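You operate a simulated robot arm through the tools that you are given. There is no shell and no other tool.

The job below is to be done with a simulated two-armed robot. You get a single attempt, and the scene is never put back.

## Task
Draw a soda in the green glass and serve it on the brown coaster.
Fine: fill to the white line on the dispenser plate, swing the spout aside after, and centre the glass on the coaster. Set down upright: what you pick out.

It is judged by the outcome, as a careful person would: the job done as asked, and still so three seconds after it is handed in. It fails if anything else is knocked over, pushed out of place, dropped, spilled or broken.

## Robot
Two 7-joint arms with fingered hands on one trunk that stands fixed in place. Base frame: the origin is at the foot of the trunk, x ahead of it, y to its left, z up; the work surface is at about z = 720. Readings come in mm, degrees, newtons and seconds.
The left shoulder is at [70, 154, 1147], the right one opposite. With the tool pointing down near the work surface each hand reaches from about 100 to 840 mm from the base axis, measured 20 degrees to its own side. Payload 3.9 kg a hand.
The TCP of each hand is the grasp point between the finger pads, 30 mm short of the fingertips. In the tool frame z runs along the fingers and y along their closing line. The gripper opens to 104 mm; its body begins 35 mm behind the TCP. The gripper is a hand of 4 fingers: y runs from the thumb to the fingers, the wrist lies at [-17, -104, -178] in the tool frame, and closing takes about 1.5 s.
Orientation is told as [roll, pitch, yaw] about the base's x, y, z axes, in that order, counted from this pose: with the fingers straight down and the wrist toward the robot, the tool's x, y and z point along [0, 1, 0], [1, 0, 0] and [0, 0, -1] of the base frame.

## Interface
- The arms move only by the tool move_arm. It takes "left_targets", "right_targets" or both (then of equal length, played together; a hand with none holds still); each is a list of rows, each a list of 7 numbers: the shift along the tool's x, y, z in mm, then the turn, a rotation vector about the tool's x, y, z in degrees, then the opening, from 0 (shut) to 1 (fully open). In form: [[tx, ty, tz, rx, ry, rz, gripper], ...]. A call has 1 to 20 rows; each row is the pose to reach, as a shift and turn from the pose commanded when the call began, along the tool's axes at that moment. Rows are played at 5 a second. More than 50 mm and 8.6 degrees between two rows, or a gripper value outside its range, and nothing of the call is played. Where a pose cannot be reached the arm comes as near as it can. A force on the tool above 50 N (or 10 N above the force at the start of the call, whichever is more), or a blocked arm, ends the call early, and 0.2 s more pass. The fingers move at their own pace (about 72 mm/s each) and stop on an object; they squeeze with about 22 N. The grip force told is the motor's: it shows also when the fingers shut on nothing. Time passes only in rows, and 0.2 s behind the last, so rows that repeat a pose let the fingers close. The reply holds the time, the measured pose of the TCP, the force on the tool along the base axes, the opening and the grip force, in the units named above and with some noise, with the torque about the TCP (base axes, N m) and any sound that the robot's microphone picked up.
- Cameras (640 x 400 px; columns grow to the right, rows downward): "scene" is now at [132.6, -14.6, 1378.5]; the picture's right is [-0.35, -0.94, 0.00], its down [-0.62, 0.23, -0.75] and it looks along [0.70, -0.26, -0.66] (base axes); focal length 290 px, centre (320, 200). "left" rides on the left gripper at [-66, -90, -126] in its tool frame; the picture's right is [-0.78, -0.30, 0.56], its down [0.57, -0.70, 0.42] and it looks along [0.26, 0.65, 0.71] (tool axes); focal length 275 px, centre (320, 200). "right" rides on the right gripper at [66, -90, -126] in its tool frame; the picture's right is [-0.78, 0.30, -0.56], its down [-0.57, -0.70, 0.42] and it looks along [-0.27, 0.65, 0.71] (tool axes); focal length 275 px, centre (320, 200). There is no depth. A picture from a camera that has moved, and an enlarged one, comes with that camera's place and axes in the base frame and with its lens. The place of the scene camera against the robot may be out by one fixed shift of up to 25 mm in any direction.
- get_image(camera): a new picture of that camera. The clock stands still meanwhile.
- raise_lower(by): slides the trunk up (or, below 0, down) by that many mm; the arms and the scene camera ride with it, the base frame stays. It gives what a move gives, with no picture.
- grasp_type(shape, hand): the hand has 4 fingers and takes this shape, open, in about a second: jaw (thumb against the fingers, like two jaws); tri (thumb and two fingers); tip (a fingertip pinch); poke (one finger out to press); point (the index stretched); flat (the hand flat); cup (the hand cupped); fist (a fist). The gripper value then closes the fingers along that shape, each until it touches; the sizes above hold for jaw. It gives what a move gives, with no picture.
- head_to(pan, tilt): turns the head with the scene camera to pan (to the left, within 86 degrees either way) and tilt (down, from -29 to 69), counted from straight ahead of the robot. It gives what a move gives.
- enlarge(camera, box): a new picture of the part [left, top, right, bottom] of that camera's present view, enlarged. The clock stands still meanwhile.
- job_done(): hands the job in; it is judged then, once.

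Nothing tells you positions but the pictures and the camera data. Unless the task says otherwise, let go and move clear before handing in.

The tools are called after "Request:" as name(argument=value, ...) on one line, values as JSON. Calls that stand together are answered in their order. move_arm: Moves the arms, as the interface text tells. Its arguments: {"type":"object","properties":{"left_targets":{"type":"array","items":{"type":"array","items":{"type":"number"}}},"right_targets":{"type":"array","items":{"type":"array","items":{"type":"number"}}}},"required":[]} The other tools are called the same way: raise_lower (by) moves the trunk up or down; grasp_type (shape, hand) gives the hand a shape; head_to (pan, tilt) turns the head that bears the scene camera; get_image (camera) takes a picture; enlarge (camera, box) takes an enlarged picture of a part of a camera's view; job_done () hands the job in.

At the start:

```text
time: 0.0
left_tool_pos: [589.9, 140.0, 1114.9]
left_ee_rot: [-0.1, 0.0, 0.1]
left_contact_force: [0.7, 0.4, 0.1]
left_wrist_torque: [-0.01, 0.0, 0.02]
left_opening: 103.8
left_grasp_force: 0.0
left_shape: jaw
right_tool_pos: [533.8, -297.6, 1151.0]
right_ee_rot: [0.1, 0.0, 0.1]
right_contact_force: [-0.4, 0.4, 0.3]
right_wrist_torque: [0.05, -0.03, -0.02]
right_opening: 103.9
right_grasp_force: 0.0
right_shape: jaw
trunk travel left (down, up): [-600.0, 340.0]
head pan, tilt (commanded): [-20.4, 41.5]
```

scene: 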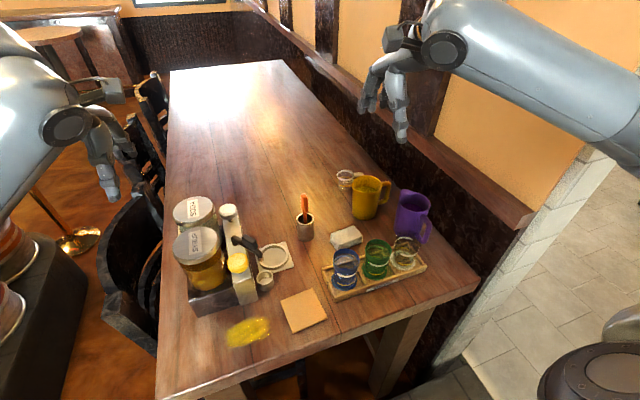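
right: 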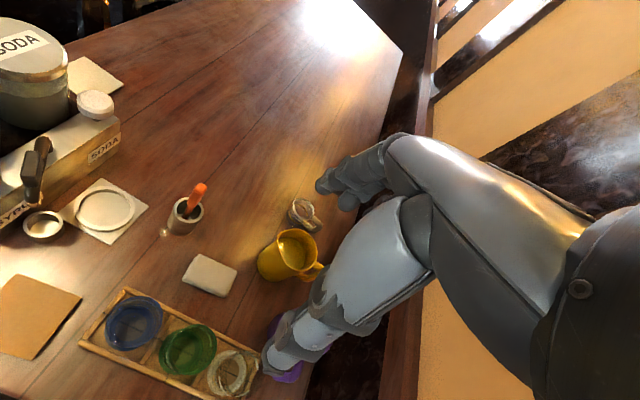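
left: 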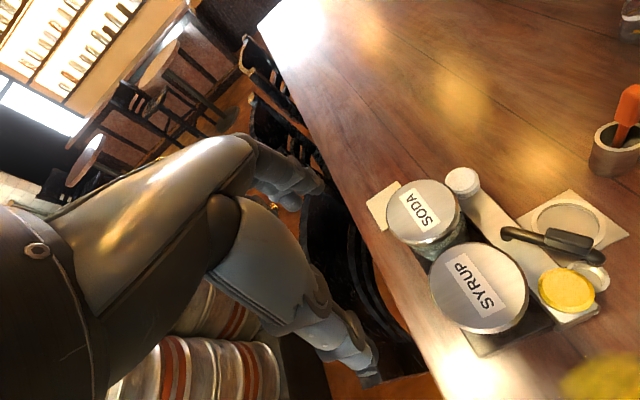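

I see a table with a soda/syrup dispenser, a tray with blue, green and clear glasses, a brown coaster, mugs and other items. I'll look closer first before moving anything.

Request:
enlarge(camera="scene", box=[160, 180, 320, 280])

Request:
enlarge(camera="scene", box=[160, 240, 320, 340])

Request:
enlarge(camera="scene", box=[290, 200, 450, 300])

Request:
enlarge(camera="left", box=[380, 150, 640, 312])

Request:
enlarge(camera="right", box=[0, 60, 260, 222])

```text
4.00 times, centred on (240, 230) of scene
camera zoom: at [132.6, -14.6, 1378.5], right [-0.35, -0.94, 0.0], down [-0.62, 0.23, -0.75], along [0.7, -0.26, -0.66], focal length 1159 px, centre (640, 80)
```

zoom: 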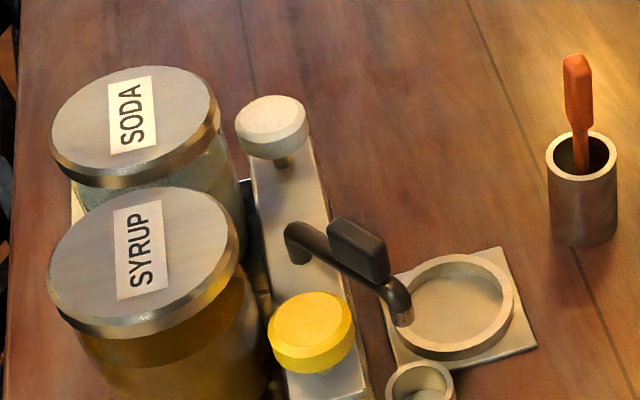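

```text
4.00 times, centred on (240, 290) of scene
camera zoom: at [132.6, -14.6, 1378.5], right [-0.35, -0.94, 0.0], down [-0.62, 0.23, -0.75], along [0.7, -0.26, -0.66], focal length 1159 px, centre (640, -160)
```

zoom: 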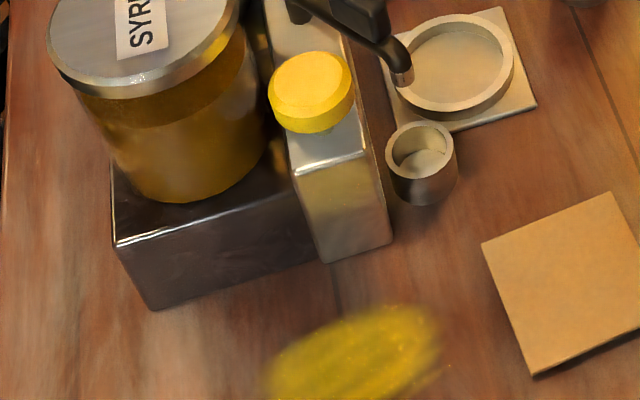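

```text
4.00 times, centred on (370, 250) of scene
camera zoom: at [132.6, -14.6, 1378.5], right [-0.35, -0.94, 0.0], down [-0.62, 0.23, -0.75], along [0.7, -0.26, -0.66], focal length 1159 px, centre (120, 0)
```

zoom: 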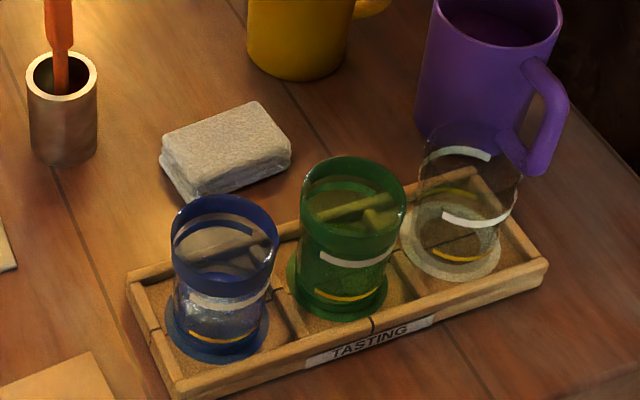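

```text
2.46 times, centred on (510, 231) of left
camera zoom: at [501.5, 74.3, 1238.5], right [-0.3, -0.78, -0.56], down [-0.7, 0.57, -0.42], along [0.65, 0.27, -0.71], focal length 678 px, centre (-148, 124)
```

zoom: 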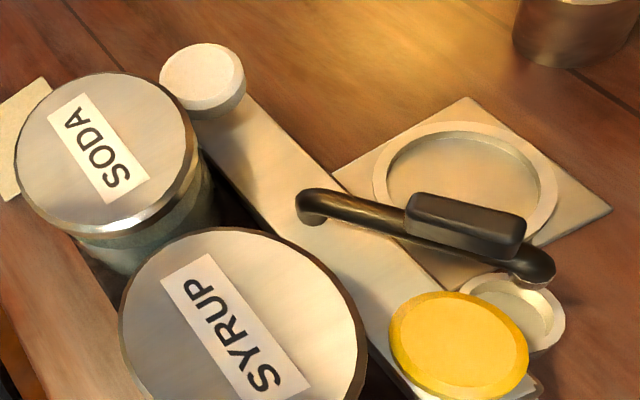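

```text
2.46 times, centred on (130, 141) of right
camera zoom: at [444.8, -230.0, 1277.2], right [0.3, -0.78, 0.56], down [-0.7, -0.57, -0.42], along [0.65, -0.26, -0.71], focal length 678 px, centre (788, 345)
```

zoom: 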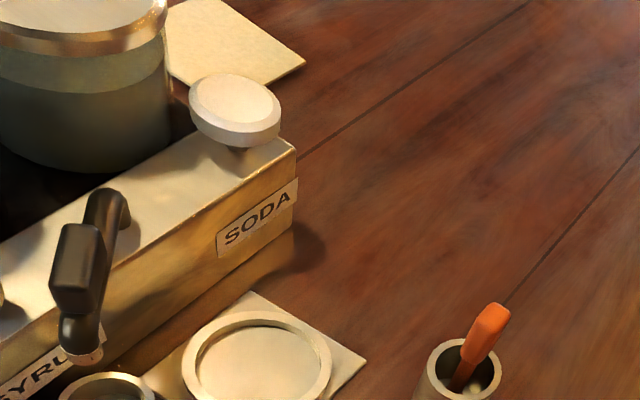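

The three glasses stand in a tray row along y at about x = 500 (green near [497, -305]). The dispenser box runs along x at y ≈ 20 with the white soda knob far and the yellow syrup knob near, and the spout now points over a drip cup. I'll move both wrist cameras to get better views.

Request:
move_arm(right_targets=[[1, -23, 42, 0, 0, 0, 1], [2, -46, 84, 0, 0, 0, 1], [4, -69, 126, 0, 0, 0, 1], [5, -92, 168, 0, 0, 0, 1], [6, -116, 210, 0, 0, 0, 1], [7, -142, 250, 0, 0, 0, 1]], left_targets=[[-17, -5, 9, 0, 0, 0, 1], [-34, -10, 18, 0, 0, 0, 1], [-51, -16, 27, 0, 0, 0, 1], [-68, -22, 36, 0, 0, 0, 1], [-85, -27, 45, 0, 0, 0, 1], [-100, -32, 55, 0, 0, 0, 1]])

Request:
get_image(camera="right")

Request:
get_image(camera="left")

Request:
get_image(camera="scene")

```text
time: 1.4
left_tool_pos: [557.7, 39.2, 1059.5]
left_ee_rot: [0.0, 0.0, 0.2]
left_contact_force: [1.0, 0.1, 0.6]
left_wrist_torque: [-0.01, 0.03, 0.0]
left_opening: 103.9
left_grasp_force: 0.1
left_shape: jaw
right_tool_pos: [461.6, -294.3, 1026.6]
right_ee_rot: [0.1, 0.0, 0.0]
right_contact_force: [0.4, 0.4, -0.2]
right_wrist_torque: [0.05, -0.01, -0.01]
right_opening: 103.8
right_grasp_force: 0.1
right_shape: jaw
right hand out of reach, approached as far as the arm can: row 4, 5, 6
trunk travel left (down, up): [-600.0, 340.0]
head pan, tilt (commanded): [-20.4, 41.5]
```

```text
taken
camera right: at [373.8, -226.2, 1152.3], right [0.3, -0.78, 0.56], down [-0.7, -0.57, -0.42], along [0.65, -0.26, -0.71], focal length 275 px, centre (320, 200)
```

right: 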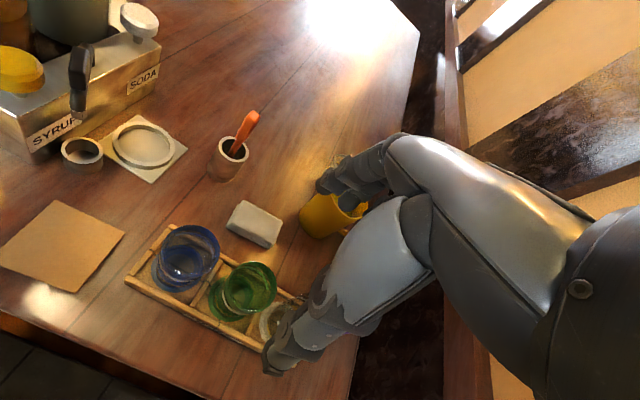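

```text
taken
camera left: at [470.1, -26.2, 1183.4], right [-0.29, -0.78, -0.56], down [-0.7, 0.57, -0.42], along [0.65, 0.27, -0.71], focal length 275 px, centre (320, 200)
```

left: 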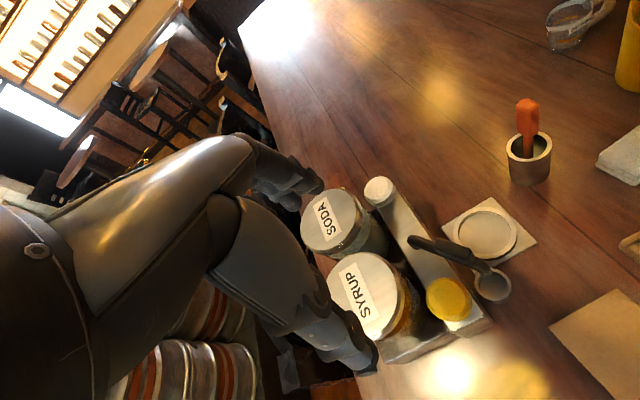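

```text
taken
camera scene: at [132.3, -15.3, 1378.5], right [-0.35, -0.94, 0.0], down [-0.62, 0.23, -0.75], along [0.7, -0.26, -0.66], focal length 290 px, centre (320, 200)
```

scene: 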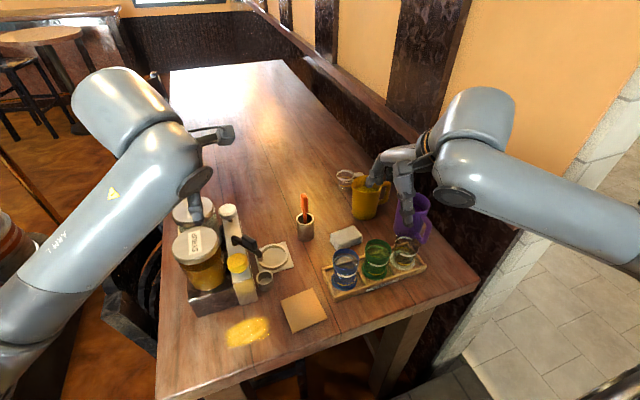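

The right hand hit its near reach limit, but the views are useful. I'll enlarge both to measure things.

Request:
enlarge(camera="right", box=[0, 0, 200, 125])

Request:
enlarge(camera="right", box=[120, 200, 320, 325])

Request:
enlarge(camera="right", box=[0, 80, 200, 205])

Request:
enlarge(camera="left", box=[340, 160, 600, 322])

Request:
enlarge(camera="left", box=[440, 200, 640, 400])

```text
3.20 times, centred on (100, 62) of right
camera zoom: at [373.8, -226.2, 1152.3], right [0.3, -0.78, 0.56], down [-0.7, -0.57, -0.42], along [0.65, -0.26, -0.71], focal length 881 px, centre (1024, 640)
```

zoom: 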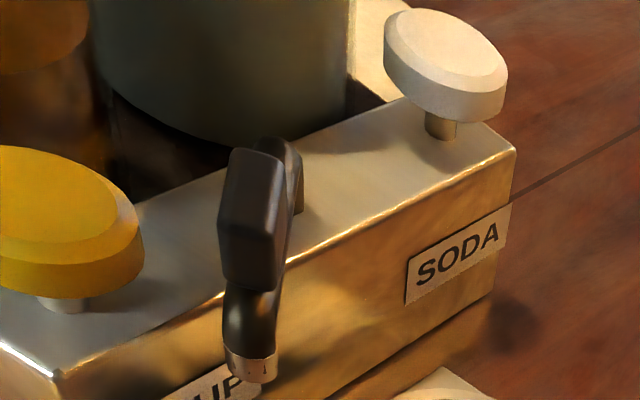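

```text
3.20 times, centred on (220, 262) of right
camera zoom: at [373.8, -226.2, 1152.3], right [0.3, -0.78, 0.56], down [-0.7, -0.57, -0.42], along [0.65, -0.26, -0.71], focal length 881 px, centre (640, 0)
```

zoom: 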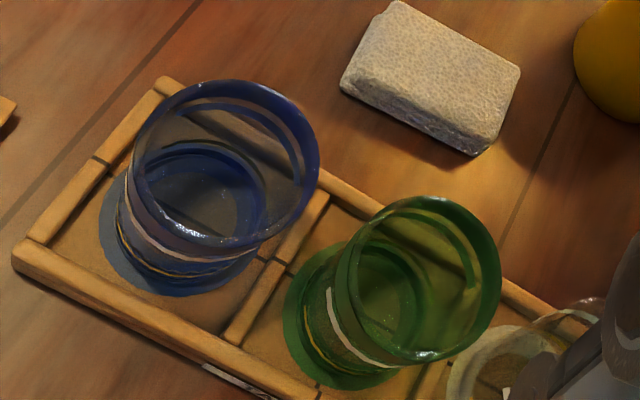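

```text
3.20 times, centred on (100, 142) of right
camera zoom: at [373.8, -226.2, 1152.3], right [0.3, -0.78, 0.56], down [-0.7, -0.57, -0.42], along [0.65, -0.26, -0.71], focal length 881 px, centre (1024, 384)
```

zoom: 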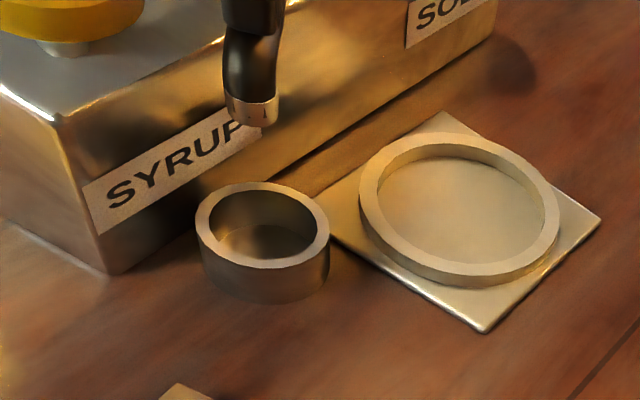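

```text
2.46 times, centred on (470, 241) of left
camera zoom: at [470.1, -26.2, 1183.4], right [-0.29, -0.78, -0.56], down [-0.7, 0.57, -0.42], along [0.65, 0.27, -0.71], focal length 678 px, centre (-49, 99)
```

zoom: 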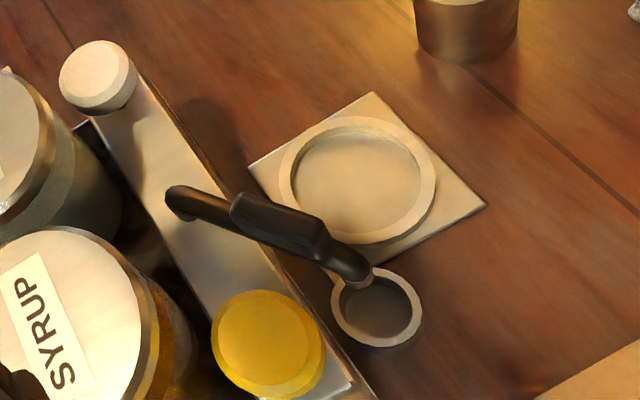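

```text
2.00 times, centred on (540, 300) of left
camera zoom: at [470.1, -26.2, 1183.4], right [-0.29, -0.78, -0.56], down [-0.7, 0.57, -0.42], along [0.65, 0.27, -0.71], focal length 551 px, centre (-120, 0)
```

zoom: 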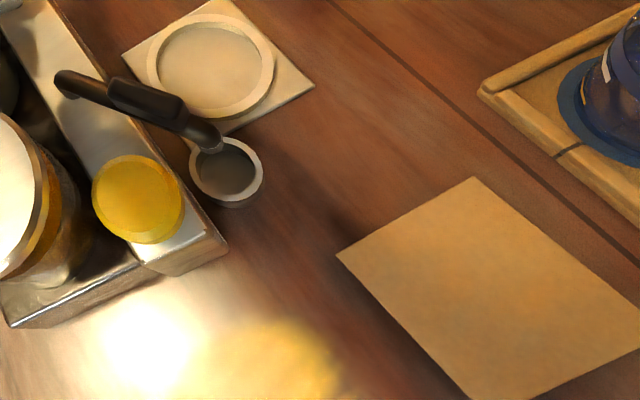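

The dispenser is clear now: nozzle over the drip cup near [562, -42, 817], plate ring near [628, -80, 740], white soda knob near [714, 3, 864]. I'll raise the trunk 150 mm to have more room near the body for the arms.

Request:
raise_lower(by=150)

```text
time: 3.1
left_tool_pos: [559.6, 38.8, 1207.3]
left_ee_rot: [0.0, 0.0, 0.1]
left_contact_force: [0.0, -0.4, 0.3]
left_wrist_torque: [0.0, 0.02, 0.02]
left_opening: 104.0
left_grasp_force: 0.1
left_shape: jaw
right_tool_pos: [463.8, -292.5, 1178.2]
right_ee_rot: [0.0, 0.0, 0.2]
right_contact_force: [-0.1, 0.1, 0.1]
right_wrist_torque: [-0.01, 0.02, 0.0]
right_opening: 103.6
right_grasp_force: 0.2
right_shape: jaw
trunk travel left (down, up): [-750.0, 190.0]
head pan, tilt (commanded): [-20.4, 41.5]
```

Request:
move_arm(right_targets=[[0, 0, 45, 0, 0, 0, 1], [0, 0, 90, 0, 0, 0, 1], [0, 0, 135, 0, 0, 0, 1], [0, -8, 180, 0, 0, 0, 1], [0, -25, 225, 0, 0, 0, 1], [0, -45, 265, 0, 0, 0, 1]])

Request:
get_image(camera="right")

```text
time: 4.5
left_tool_pos: [558.5, 39.5, 1209.4]
left_ee_rot: [-0.1, 0.0, 0.1]
left_contact_force: [-0.6, -0.5, 0.4]
left_wrist_torque: [-0.04, -0.01, -0.01]
left_opening: 103.7
left_grasp_force: 0.0
left_shape: jaw
right_tool_pos: [417.5, -292.4, 911.4]
right_ee_rot: [0.0, 0.0, 0.1]
right_contact_force: [0.2, 0.2, -0.9]
right_wrist_torque: [-0.02, -0.06, -0.01]
right_opening: 103.6
right_grasp_force: 0.0
right_shape: jaw
trunk travel left (down, up): [-750.0, 190.0]
head pan, tilt (commanded): [-20.4, 41.5]
```

```text
taken
camera right: at [328.7, -226.3, 1037.1], right [0.3, -0.78, 0.56], down [-0.7, -0.57, -0.42], along [0.65, -0.26, -0.71], focal length 275 px, centre (320, 200)
```

right: 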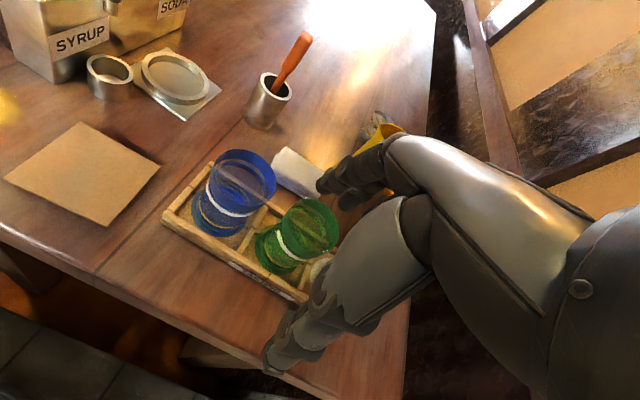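

Request:
enlarge(camera="right", box=[180, 130, 360, 290])

Request:
enlarge(camera="right", box=[0, 40, 240, 240])

Request:
enlarge(camera="scene", box=[310, 200, 430, 290])

Request:
get_image(camera="scene")

```text
2.50 times, centred on (270, 210) of right
camera zoom: at [328.7, -226.3, 1037.1], right [0.3, -0.78, 0.56], down [-0.7, -0.57, -0.42], along [0.65, -0.26, -0.71], focal length 688 px, centre (445, 175)
```

zoom: 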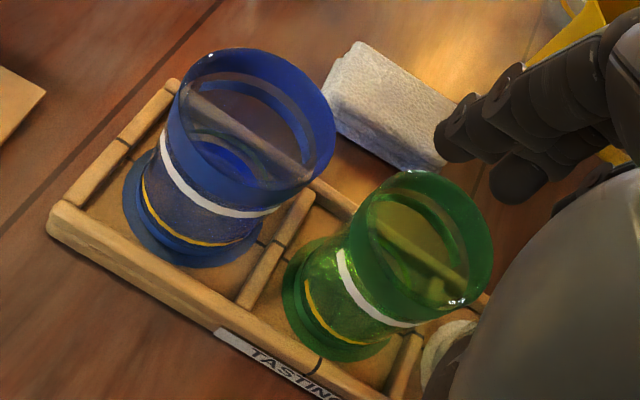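

```text
2.00 times, centred on (120, 140) of right
camera zoom: at [328.7, -226.3, 1037.1], right [0.3, -0.78, 0.56], down [-0.7, -0.57, -0.42], along [0.65, -0.26, -0.71], focal length 551 px, centre (720, 320)
```

zoom: 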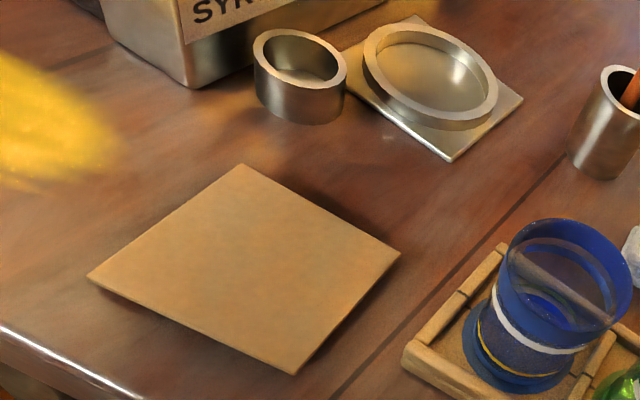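

```text
4.44 times, centred on (370, 245) of scene
camera zoom: at [131.8, -14.4, 1528.6], right [-0.35, -0.94, 0.0], down [-0.62, 0.23, -0.75], along [0.7, -0.26, -0.66], focal length 1288 px, centre (98, 0)
```

zoom: 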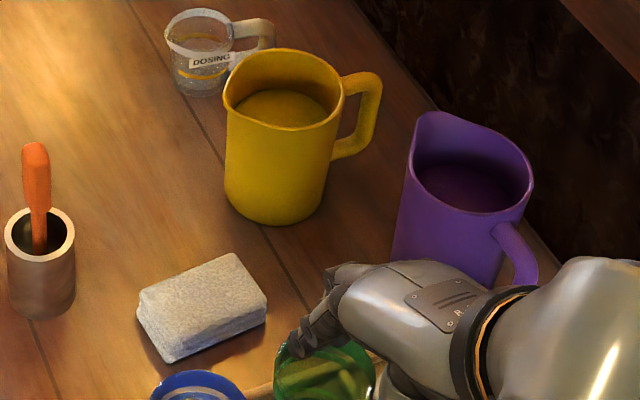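

```text
taken
camera scene: at [131.8, -14.4, 1528.6], right [-0.35, -0.94, 0.0], down [-0.62, 0.23, -0.75], along [0.7, -0.26, -0.66], focal length 290 px, centre (320, 200)
```

scene: 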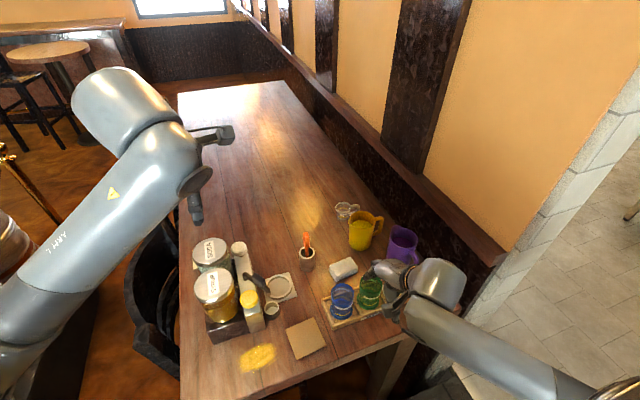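

Green glass centre is about [497, -313] with its rim near z = 811. I'll bring the right hand above it and park the left arm out to the left.

Request:
move_arm(right_targets=[[-4, 16, 6, 0, 0, 0, 1], [-8, 32, 12, 0, 0, 0, 1], [-12, 48, 18, 0, 0, 0, 1], [-16, 64, 25, 0, 0, 0, 1], [-20.6, 79.5, 31, 0, 0, 0, 1], [-20.6, 79.5, 31, 0, 0, 0, 1]], left_targets=[[40, -7, 5, 0, 0, 0, 1], [80, -14, 10, 0, 0, 0, 1], [120, -20, 15, 0, 0, 0, 1], [160, -27, 20, 0, 0, 0, 1], [195, -33, 25, 0, 0, 0, 1], [220, -38, 29, 0, 0, 0, 1]])

Request:
get_image(camera="right")

Request:
enlarge(camera="scene", box=[310, 230, 430, 330])

```text
time: 6.0
left_tool_pos: [519.4, 260.9, 1177.7]
left_ee_rot: [-0.1, 0.1, 0.0]
left_contact_force: [0.0, -0.1, 0.1]
left_wrist_torque: [0.02, 0.02, -0.02]
left_opening: 103.7
left_grasp_force: 0.0
left_shape: jaw
right_tool_pos: [498.5, -312.6, 882.8]
right_ee_rot: [0.0, -0.1, 0.0]
right_contact_force: [0.5, 0.0, -0.2]
right_wrist_torque: [-0.01, -0.04, 0.01]
right_opening: 103.5
right_grasp_force: 0.1
right_shape: jaw
trunk travel left (down, up): [-750.0, 190.0]
head pan, tilt (commanded): [-20.4, 41.5]
```

```text
taken
camera right: at [409.8, -246.1, 1007.1], right [0.3, -0.78, 0.56], down [-0.7, -0.57, -0.43], along [0.65, -0.26, -0.71], focal length 275 px, centre (320, 200)
```

right: 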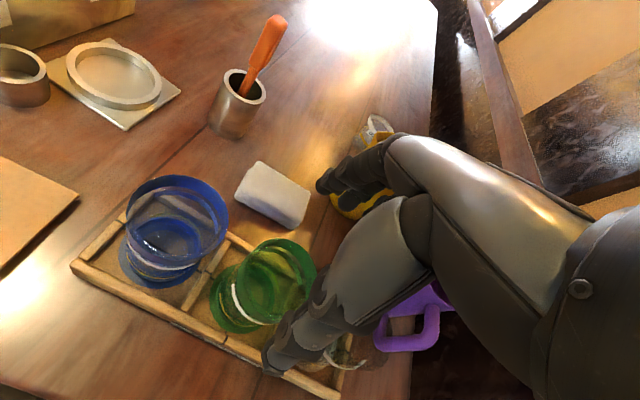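

```text
4.00 times, centred on (370, 280) of scene
camera zoom: at [131.6, -13.9, 1528.6], right [-0.35, -0.94, 0.0], down [-0.62, 0.23, -0.75], along [0.7, -0.26, -0.66], focal length 1159 px, centre (120, -120)
```

zoom: 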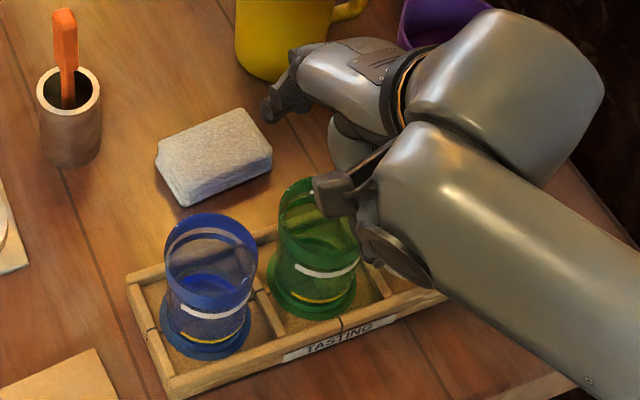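

Request:
enlarge(camera="right", box=[190, 220, 350, 340])

```text
3.33 times, centred on (270, 280) of right
camera zoom: at [409.8, -246.1, 1007.1], right [0.3, -0.78, 0.56], down [-0.7, -0.57, -0.43], along [0.65, -0.26, -0.71], focal length 918 px, centre (487, -67)
```

zoom: 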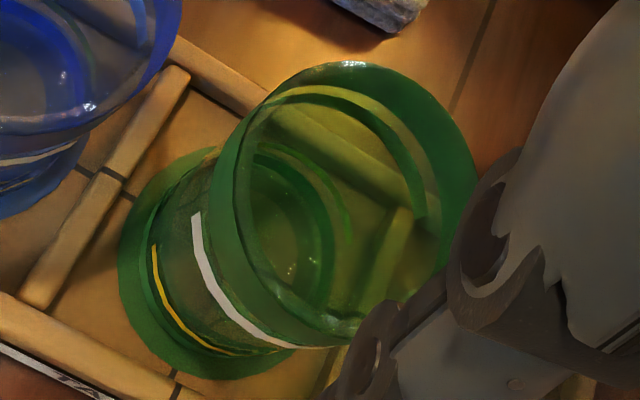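

The hand is well centred over the glass (about 2 mm high in x). I'll check the ring on the dispenser plate and compare its inner size with the glass foot before picking.

Request:
enlarge(camera="right", box=[40, 30, 200, 140])

Request:
enlarge(camera="scene", box=[230, 250, 330, 320])

Request:
enlarge(camera="scene", box=[310, 270, 390, 330])

```text
3.64 times, centred on (120, 85) of right
camera zoom: at [409.8, -246.1, 1007.1], right [0.3, -0.78, 0.56], down [-0.7, -0.57, -0.43], along [0.65, -0.26, -0.71], focal length 1001 px, centre (1047, 618)
```

zoom: 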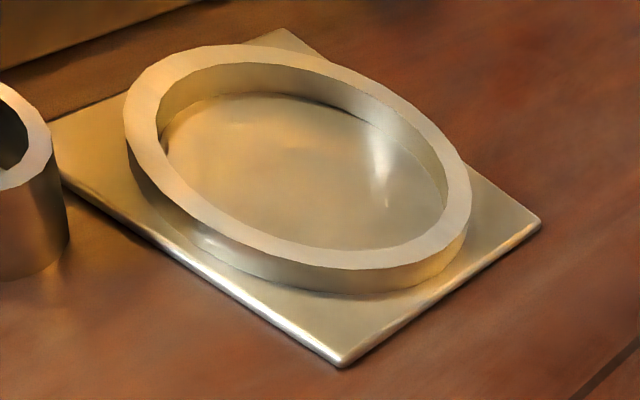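

```text
5.71 times, centred on (280, 285) of scene
camera zoom: at [131.6, -13.9, 1528.6], right [-0.35, -0.94, 0.0], down [-0.62, 0.23, -0.75], along [0.7, -0.26, -0.66], focal length 1655 px, centre (549, -286)
```

zoom: 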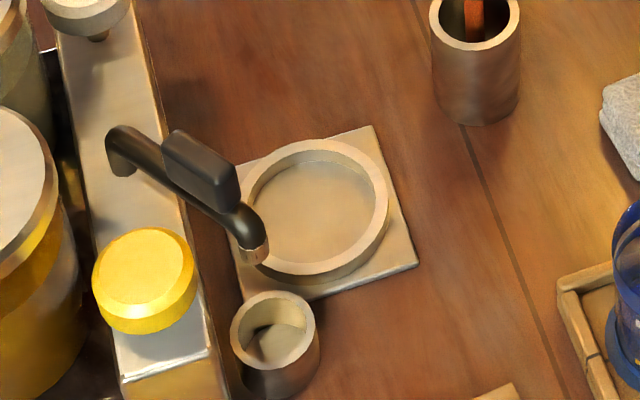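

```text
6.67 times, centred on (350, 300) of scene
camera zoom: at [131.6, -13.9, 1528.6], right [-0.35, -0.94, 0.0], down [-0.62, 0.23, -0.75], along [0.7, -0.26, -0.66], focal length 1931 px, centre (120, -467)
```

zoom: 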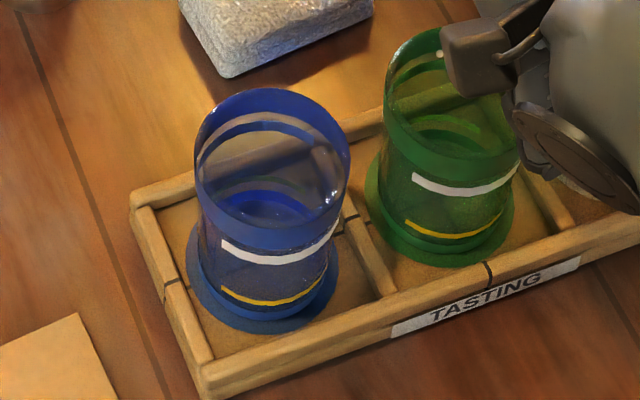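

The ring's inner diameter looks close to the glass foot's diameter, so I'll measure both with tighter zooms.

Request:
enlarge(camera="scene", box=[328, 294, 360, 322])

Request:
enlarge(camera="scene", box=[262, 268, 298, 302])

Request:
enlarge(camera="right", box=[105, 170, 235, 295])

```text
14.29 times, centred on (344, 308) of scene
camera zoom: at [131.6, -13.9, 1528.6], right [-0.35, -0.94, 0.0], down [-0.62, 0.23, -0.75], along [0.7, -0.26, -0.66], focal length 4138 px, centre (-23, -1343)
```

zoom: 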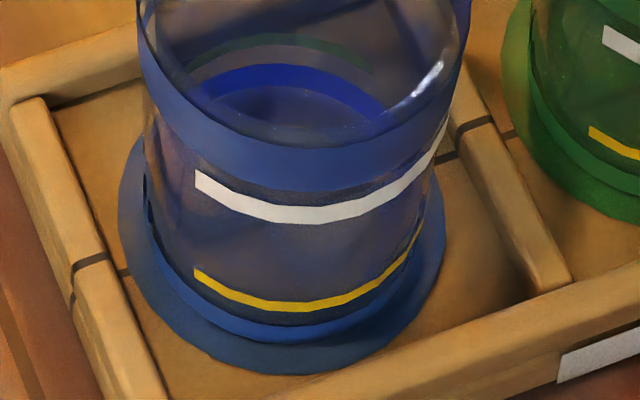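

```text
11.76 times, centred on (280, 285) of scene
camera zoom: at [131.6, -13.9, 1528.6], right [-0.35, -0.94, 0.0], down [-0.62, 0.23, -0.75], along [0.7, -0.26, -0.66], focal length 3408 px, centre (791, -800)
```

zoom: 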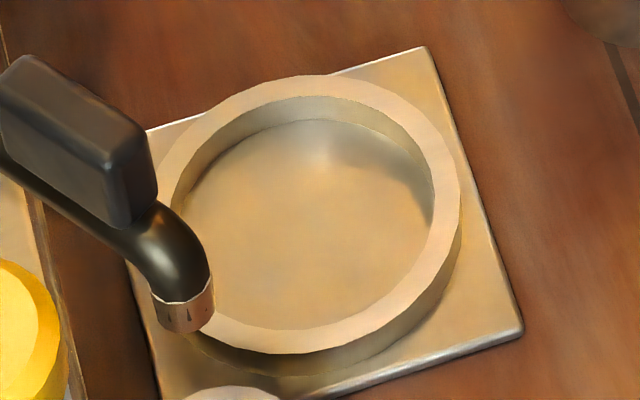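

```text
3.20 times, centred on (170, 232) of right
camera zoom: at [409.8, -246.1, 1007.1], right [0.3, -0.78, 0.56], down [-0.7, -0.57, -0.43], along [0.65, -0.26, -0.71], focal length 881 px, centre (800, 96)
```

zoom: 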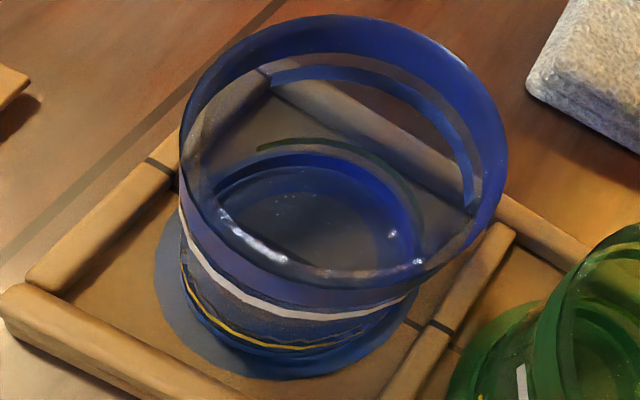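

The coloured disc under each glass could be a foot or just a slot mark; I'll see when it lifts. Now I lower the hand around the green glass.

Request:
move_arm(right_targets=[[0, -1.5, 30, 0, 0, 0, 1], [0, -1.5, 60, 0, 0, 0, 1], [0, -1.5, 90, 0, 0, 0, 1], [0, -1.5, 90, 0, 0, 0, 1]])

Request:
get_image(camera="right")

Request:
enlarge(camera="scene", box=[310, 240, 430, 330])

```text
time: 7.0
left_tool_pos: [519.1, 259.3, 1178.3]
left_ee_rot: [0.0, 0.0, 0.1]
left_contact_force: [-0.1, 0.5, -0.9]
left_wrist_torque: [-0.04, -0.03, -0.04]
left_opening: 103.9
left_grasp_force: 0.1
left_shape: jaw
right_tool_pos: [497.1, -314.9, 790.4]
right_ee_rot: [0.0, 0.1, 0.1]
right_contact_force: [-0.1, 0.3, 0.9]
right_wrist_torque: [0.0, -0.02, 0.01]
right_opening: 103.5
right_grasp_force: 0.0
right_shape: jaw
trunk travel left (down, up): [-750.0, 190.0]
head pan, tilt (commanded): [-20.4, 41.5]
```

```text
taken
camera right: at [407.3, -248.1, 915.6], right [0.3, -0.78, 0.56], down [-0.7, -0.57, -0.42], along [0.65, -0.26, -0.71], focal length 275 px, centre (320, 200)
```

right: 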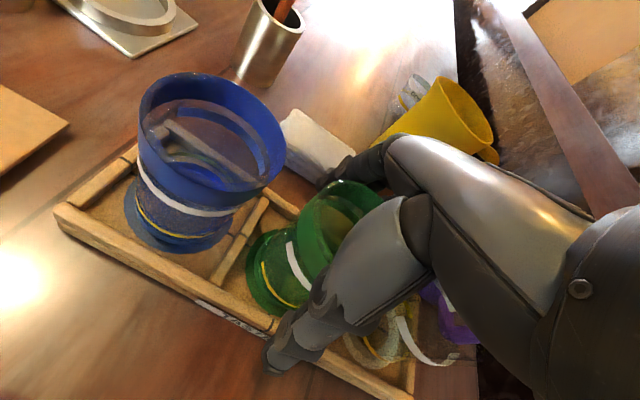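

```text
4.44 times, centred on (370, 285) of scene
camera zoom: at [132.4, -14.5, 1528.5], right [-0.35, -0.94, 0.0], down [-0.62, 0.23, -0.75], along [0.7, -0.26, -0.66], focal length 1288 px, centre (98, -178)
```

zoom: 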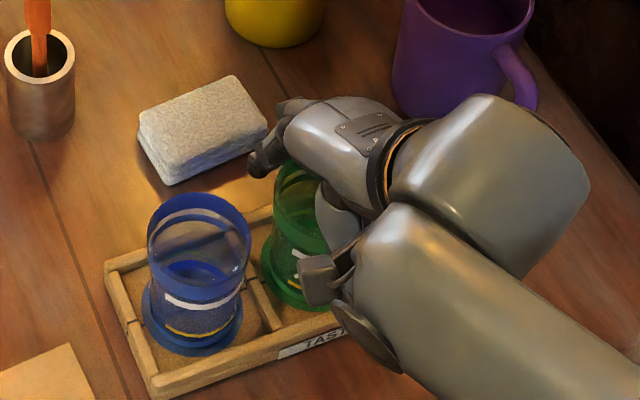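

Request:
move_arm(right_targets=[[0, 0, 0, 0, 0, 0, 0.8], [0, 0, 0, 0, 0, 0, 0.7], [0, 0, 0, 0, 0, 0, 0.6], [0, 0, 0, 0, 0, 0, 0.5], [0, 0, 0, 0, 0, 0, 0.4], [0, 0, 0, 0, 0, 0, 0.4], [0, 0, 0, 0, 0, 0, 0.4]])

Request:
get_image(camera="right")

Request:
enlarge(camera="scene", box=[310, 240, 430, 330])

```text
time: 8.6
left_tool_pos: [520.5, 261.1, 1177.7]
left_ee_rot: [0.0, 0.0, 0.1]
left_contact_force: [0.2, -0.2, 0.7]
left_wrist_torque: [0.0, 0.0, -0.01]
left_opening: 103.7
left_grasp_force: 0.1
left_shape: jaw
right_tool_pos: [495.8, -314.0, 791.4]
right_ee_rot: [-0.1, 0.0, 0.1]
right_contact_force: [-0.1, 0.5, 0.3]
right_wrist_torque: [-0.03, -0.01, 0.0]
right_opening: 47.7
right_grasp_force: 21.9
right_shape: jaw
trunk travel left (down, up): [-750.0, 190.0]
head pan, tilt (commanded): [-20.4, 41.5]
```

```text
taken
camera right: at [407.5, -248.2, 915.8], right [0.3, -0.78, 0.56], down [-0.7, -0.57, -0.42], along [0.65, -0.26, -0.71], focal length 275 px, centre (320, 200)
```

right: 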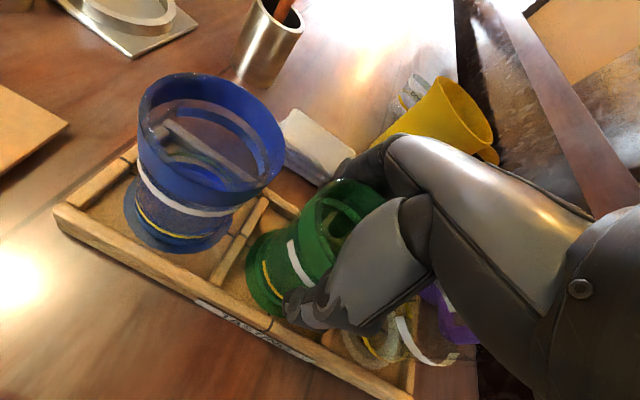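

```text
4.44 times, centred on (370, 285) of scene
camera zoom: at [132.7, -14.7, 1528.4], right [-0.35, -0.94, 0.0], down [-0.62, 0.23, -0.75], along [0.7, -0.26, -0.66], focal length 1288 px, centre (98, -178)
```

zoom: 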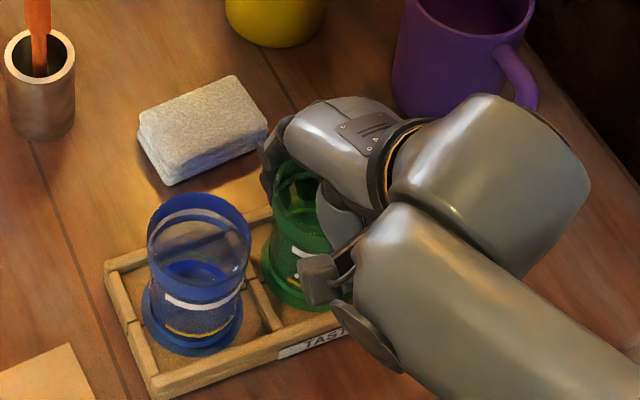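

The fingers have stopped on the glass with 22 N. I'll lift a bit and check.

Request:
move_arm(right_targets=[[0, 0, -5, 0, 0, 0, 0.4], [0, 0, -12, 0, 0, 0, 0.4], [0, 0, -20, 0, 0, 0, 0.4], [0, 0, -30, 0, 0, 0, 0.4], [0, 0, -40, 0, 0, 0, 0.4]])

Request:
get_image(camera="right")

Request:
enlarge(camera="scene", box=[310, 240, 430, 330])

```text
time: 9.8
left_tool_pos: [521.1, 259.9, 1178.4]
left_ee_rot: [0.0, 0.1, 0.1]
left_contact_force: [0.0, 0.5, 1.1]
left_wrist_torque: [0.02, 0.01, 0.01]
left_opening: 103.8
left_grasp_force: 0.0
left_shape: jaw
right_tool_pos: [495.8, -313.9, 830.5]
right_ee_rot: [0.0, 0.1, 0.0]
right_contact_force: [-0.4, -1.4, -1.7]
right_wrist_torque: [0.0, 0.04, 0.03]
right_opening: 47.8
right_grasp_force: 21.7
right_shape: jaw
trunk travel left (down, up): [-750.0, 190.0]
head pan, tilt (commanded): [-20.4, 41.5]
```

```text
taken
camera right: at [406.8, -246.8, 955.8], right [0.3, -0.78, 0.56], down [-0.7, -0.57, -0.42], along [0.65, -0.26, -0.71], focal length 275 px, centre (320, 200)
```

right: 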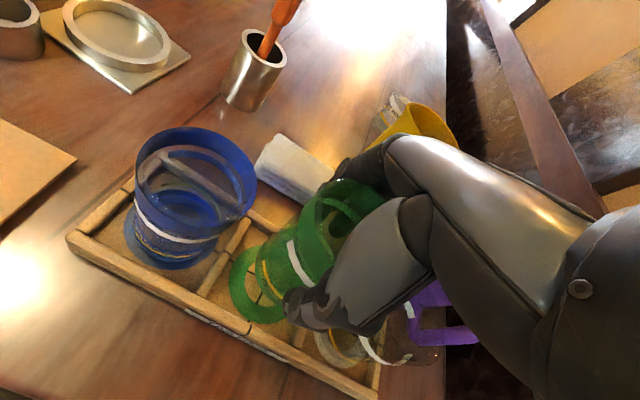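

```text
4.44 times, centred on (370, 285) of scene
camera zoom: at [132.7, -14.7, 1528.4], right [-0.35, -0.94, 0.0], down [-0.62, 0.23, -0.75], along [0.7, -0.26, -0.66], focal length 1288 px, centre (98, -178)
```

zoom: 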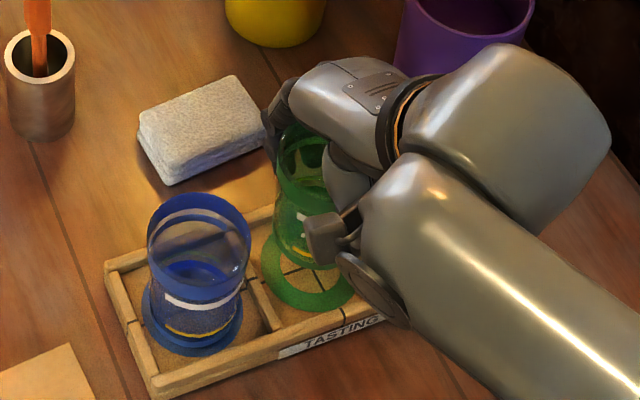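

The coloured ring stays on the tray, so the glass base is only about 58 mm and fits the plate ring with a few mm to spare. I'll raise the glass, turn the hand so it stays off the spout, and carry it toward the plate.

Request:
move_arm(right_targets=[[0, 0, -40, 0, 0, 0, 0.4], [0, 0, -80, 0, 0, 0, 0.4], [0, 0, -120, 0, 0, 0, 0.4], [40, 1, -120, 0, 0, -7, 0.4], [80, 2, -120, 0, 0, -14, 0.4], [120, 3, -120, 0, 0, -21, 0.4], [160, 4, -120, 0, 0, -28, 0.4], [195, 5, -120, 0, 0, -35, 0.4], [214, 5, -120, 0, 0, -35, 0.4]])

Request:
get_image(camera="right")

Request:
get_image(camera="scene")

```text
time: 11.8
left_tool_pos: [519.5, 260.4, 1177.6]
left_ee_rot: [0.0, -0.1, 0.2]
left_contact_force: [0.6, 0.8, -0.2]
left_wrist_torque: [0.0, 0.01, 0.0]
left_opening: 103.7
left_grasp_force: 0.1
left_shape: jaw
right_tool_pos: [500.5, -97.6, 949.3]
right_ee_rot: [0.0, 0.0, 35.1]
right_contact_force: [-0.3, 0.6, -2.3]
right_wrist_torque: [-0.03, 0.03, -0.03]
right_opening: 47.6
right_grasp_force: 22.5
right_shape: jaw
trunk travel left (down, up): [-750.0, 190.0]
head pan, tilt (commanded): [-20.4, 41.5]
```

```text
taken
camera right: at [388.7, -94.8, 1074.5], right [0.69, -0.46, 0.56], down [-0.24, -0.87, -0.42], along [0.68, 0.16, -0.71], focal length 275 px, centre (320, 200)
```

right: 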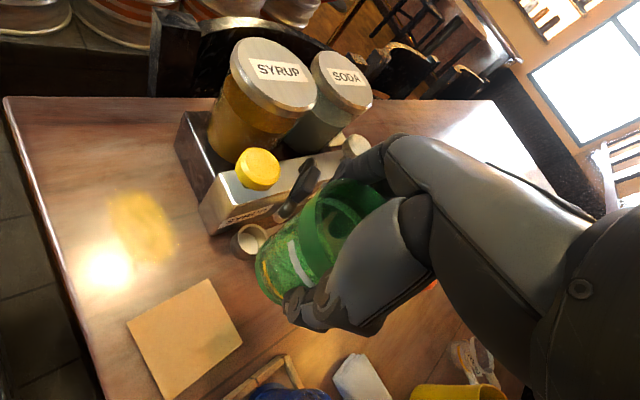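

```text
taken
camera scene: at [132.6, -14.0, 1528.5], right [-0.35, -0.94, 0.0], down [-0.62, 0.23, -0.75], along [0.7, -0.26, -0.66], focal length 290 px, centre (320, 200)
```

scene: 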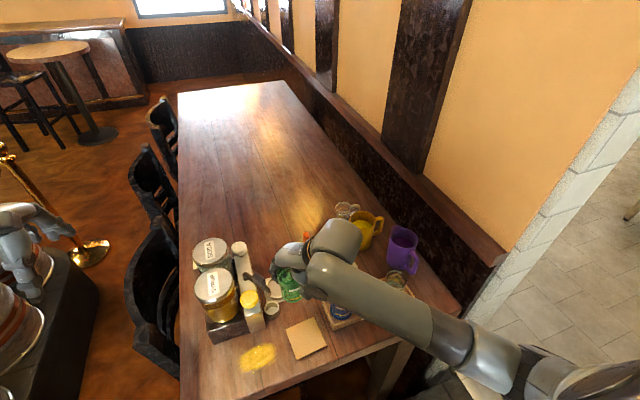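

Request:
enlarge(camera="right", box=[240, 165, 400, 310])

Request:
enlarge(camera="scene", box=[250, 250, 330, 320])

```text
2.76 times, centred on (320, 238) of right
camera zoom: at [388.7, -94.8, 1074.5], right [0.69, -0.46, 0.56], down [-0.24, -0.87, -0.42], along [0.68, 0.16, -0.71], focal length 759 px, centre (320, 97)
```

zoom: 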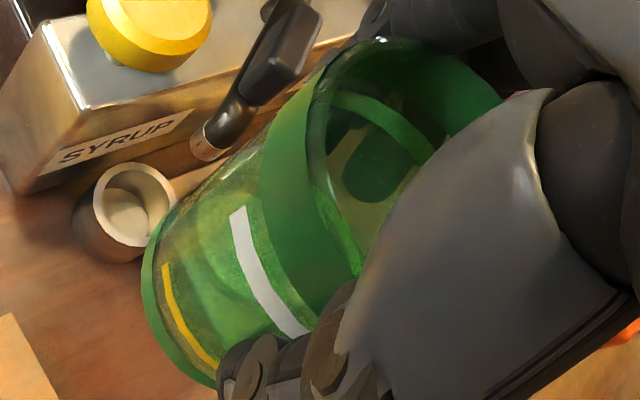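

```text
5.71 times, centred on (290, 285) of scene
camera zoom: at [132.6, -14.0, 1528.5], right [-0.35, -0.94, 0.0], down [-0.62, 0.23, -0.75], along [0.7, -0.26, -0.66], focal length 1655 px, centre (491, -286)
```

zoom: 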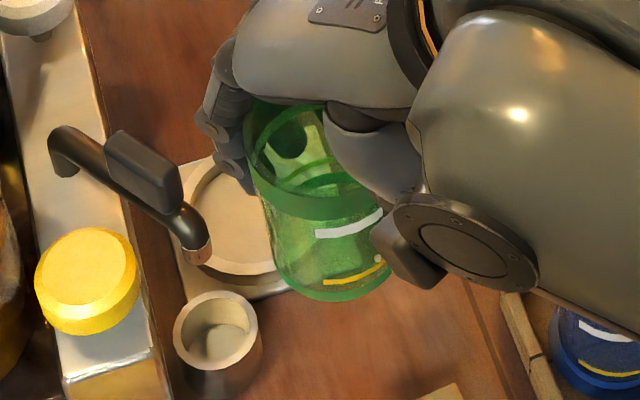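

Request:
move_arm(right_targets=[[-15, 29, 0, 0, 0, 0, 0.4], [-30, 58, 0, 0, 0, 0, 0.4], [-45, 87, 0, 0, 0, 0, 0.4], [-59.1, 114.9, 0, 0, 0, 0, 0.4], [-59.1, 114.9, 0, 0, 0, 0, 0.4]])

Request:
get_image(camera="right")

Request:
enlarge(camera="scene", box=[240, 220, 340, 310])

Request:
get_image(camera="left")

```text
time: 12.9
left_tool_pos: [518.5, 259.4, 1177.6]
left_ee_rot: [0.0, 0.0, 0.1]
left_contact_force: [0.8, -0.9, 0.0]
left_wrist_torque: [0.01, -0.01, 0.02]
left_opening: 103.6
left_grasp_force: 0.0
left_shape: jaw
right_tool_pos: [627.0, -81.4, 950.9]
right_ee_rot: [0.0, -0.1, 35.1]
right_contact_force: [-0.5, 0.2, -0.9]
right_wrist_torque: [-0.01, 0.01, -0.01]
right_opening: 47.6
right_grasp_force: 21.8
right_shape: jaw
trunk travel left (down, up): [-750.0, 190.0]
head pan, tilt (commanded): [-20.4, 41.5]
```

```text
taken
camera right: at [517.2, -77.9, 1077.2], right [0.69, -0.46, 0.56], down [-0.24, -0.87, -0.43], along [0.68, 0.16, -0.71], focal length 275 px, centre (320, 200)
```

right: 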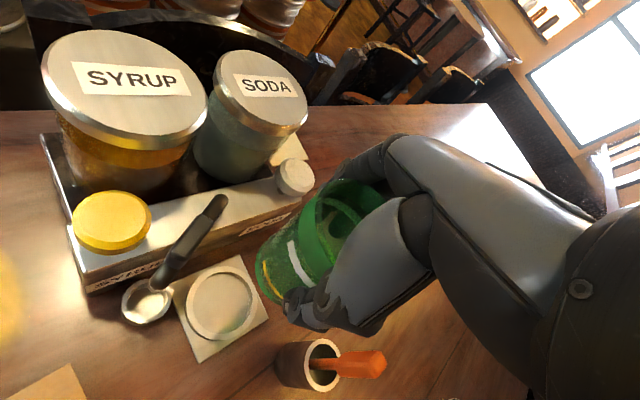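

```text
4.44 times, centred on (290, 265) of scene
camera zoom: at [132.0, -14.8, 1528.5], right [-0.35, -0.94, 0.0], down [-0.62, 0.23, -0.75], along [0.7, -0.26, -0.66], focal length 1288 px, centre (453, -89)
```

zoom: 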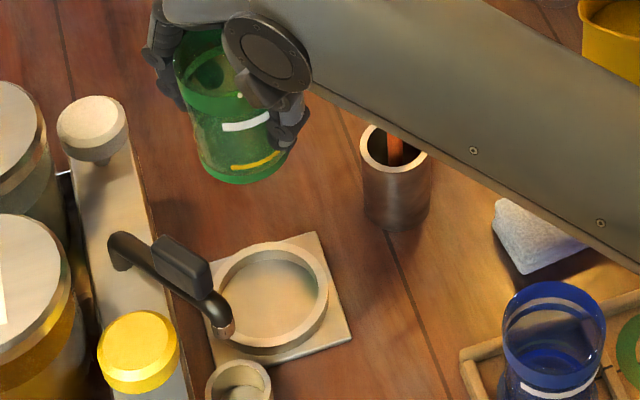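

```text
taken
camera left: at [430.4, 195.0, 1302.4], right [-0.3, -0.78, -0.56], down [-0.7, 0.57, -0.42], along [0.65, 0.27, -0.71], focal length 275 px, centre (320, 200)
```

left: 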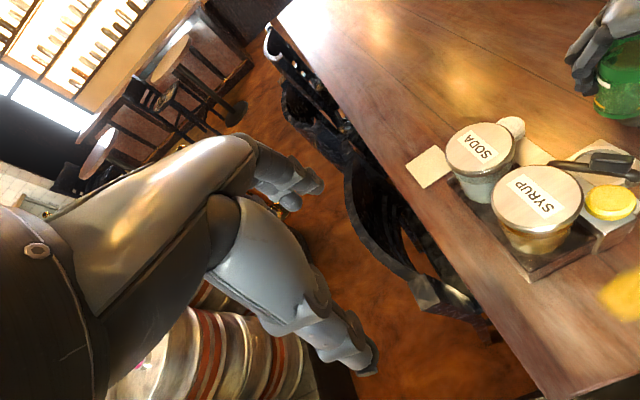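

Request:
move_arm(right_targets=[[0, 0, 30, 0, 0, 0, 0.4], [0, 0, 60, 0, 0, 0, 0.4], [0, 0, 90, 0, 0, 0, 0.4], [0, 0, 115, 0, 0, 0, 0.4], [0, 0, 125, 0, 0, 0, 0.4], [0, 0, 125, 0, 0, 0, 0.4]])

Request:
get_image(camera="right")

Request:
enlarge(camera="scene", box=[245, 245, 315, 305])

```text
time: 14.3
left_tool_pos: [520.3, 259.2, 1177.6]
left_ee_rot: [0.0, 0.0, 0.1]
left_contact_force: [0.4, -0.4, 0.8]
left_wrist_torque: [-0.01, -0.03, -0.02]
left_opening: 103.7
left_grasp_force: 0.0
left_shape: jaw
right_tool_pos: [628.2, -81.2, 826.2]
right_ee_rot: [0.0, -0.1, 35.1]
right_contact_force: [-0.4, 0.6, -2.1]
right_wrist_torque: [-0.02, -0.01, 0.01]
right_opening: 47.7
right_grasp_force: 22.7
right_shape: jaw
trunk travel left (down, up): [-750.0, 190.0]
head pan, tilt (commanded): [-20.4, 41.5]
```

```text
taken
camera right: at [518.4, -78.1, 951.1], right [0.69, -0.46, 0.56], down [-0.24, -0.87, -0.42], along [0.68, 0.16, -0.71], focal length 275 px, centre (320, 200)
```

right: 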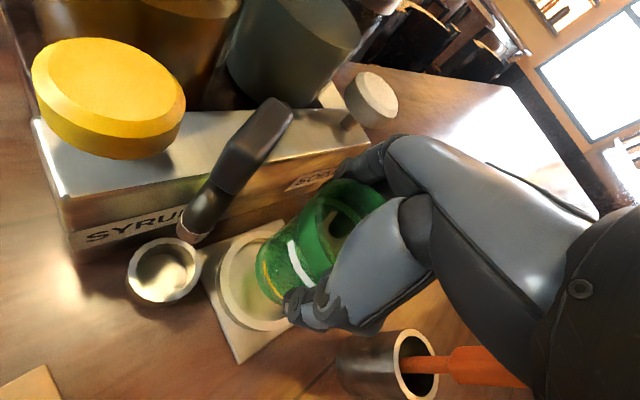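

```text
6.67 times, centred on (280, 275) of scene
camera zoom: at [132.9, -14.6, 1528.4], right [-0.35, -0.94, 0.0], down [-0.62, 0.23, -0.75], along [0.7, -0.26, -0.66], focal length 1931 px, centre (587, -300)
```

zoom: 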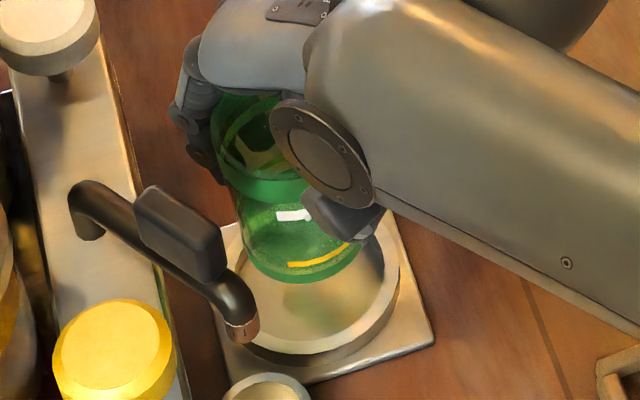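

Request:
enlarge(camera="right", box=[190, 170, 350, 360])

Request:
enlarge(camera="scene", box=[262, 258, 302, 302])

```text
2.11 times, centred on (270, 265) of right
camera zoom: at [518.4, -78.1, 951.1], right [0.69, -0.46, 0.56], down [-0.24, -0.87, -0.42], along [0.68, 0.16, -0.71], focal length 580 px, centre (425, 63)
```

zoom: 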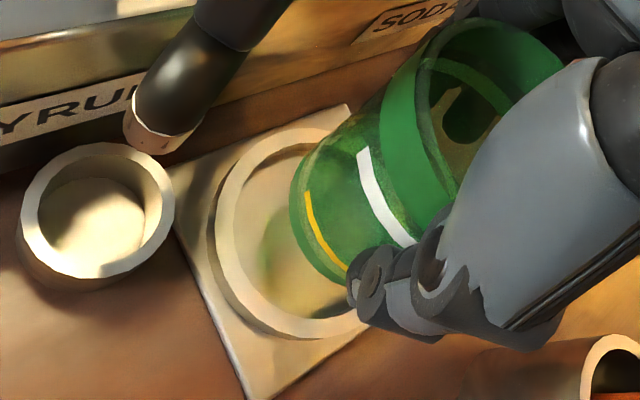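

```text
9.09 times, centred on (282, 280) of scene
camera zoom: at [132.9, -14.6, 1528.4], right [-0.35, -0.94, 0.0], down [-0.62, 0.23, -0.75], along [0.7, -0.26, -0.66], focal length 2634 px, centre (666, -527)
```

zoom: 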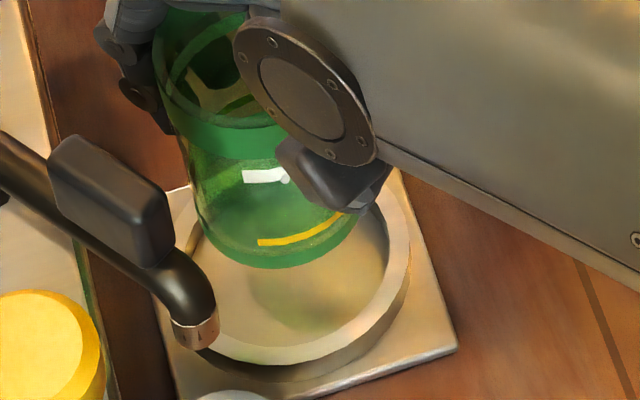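

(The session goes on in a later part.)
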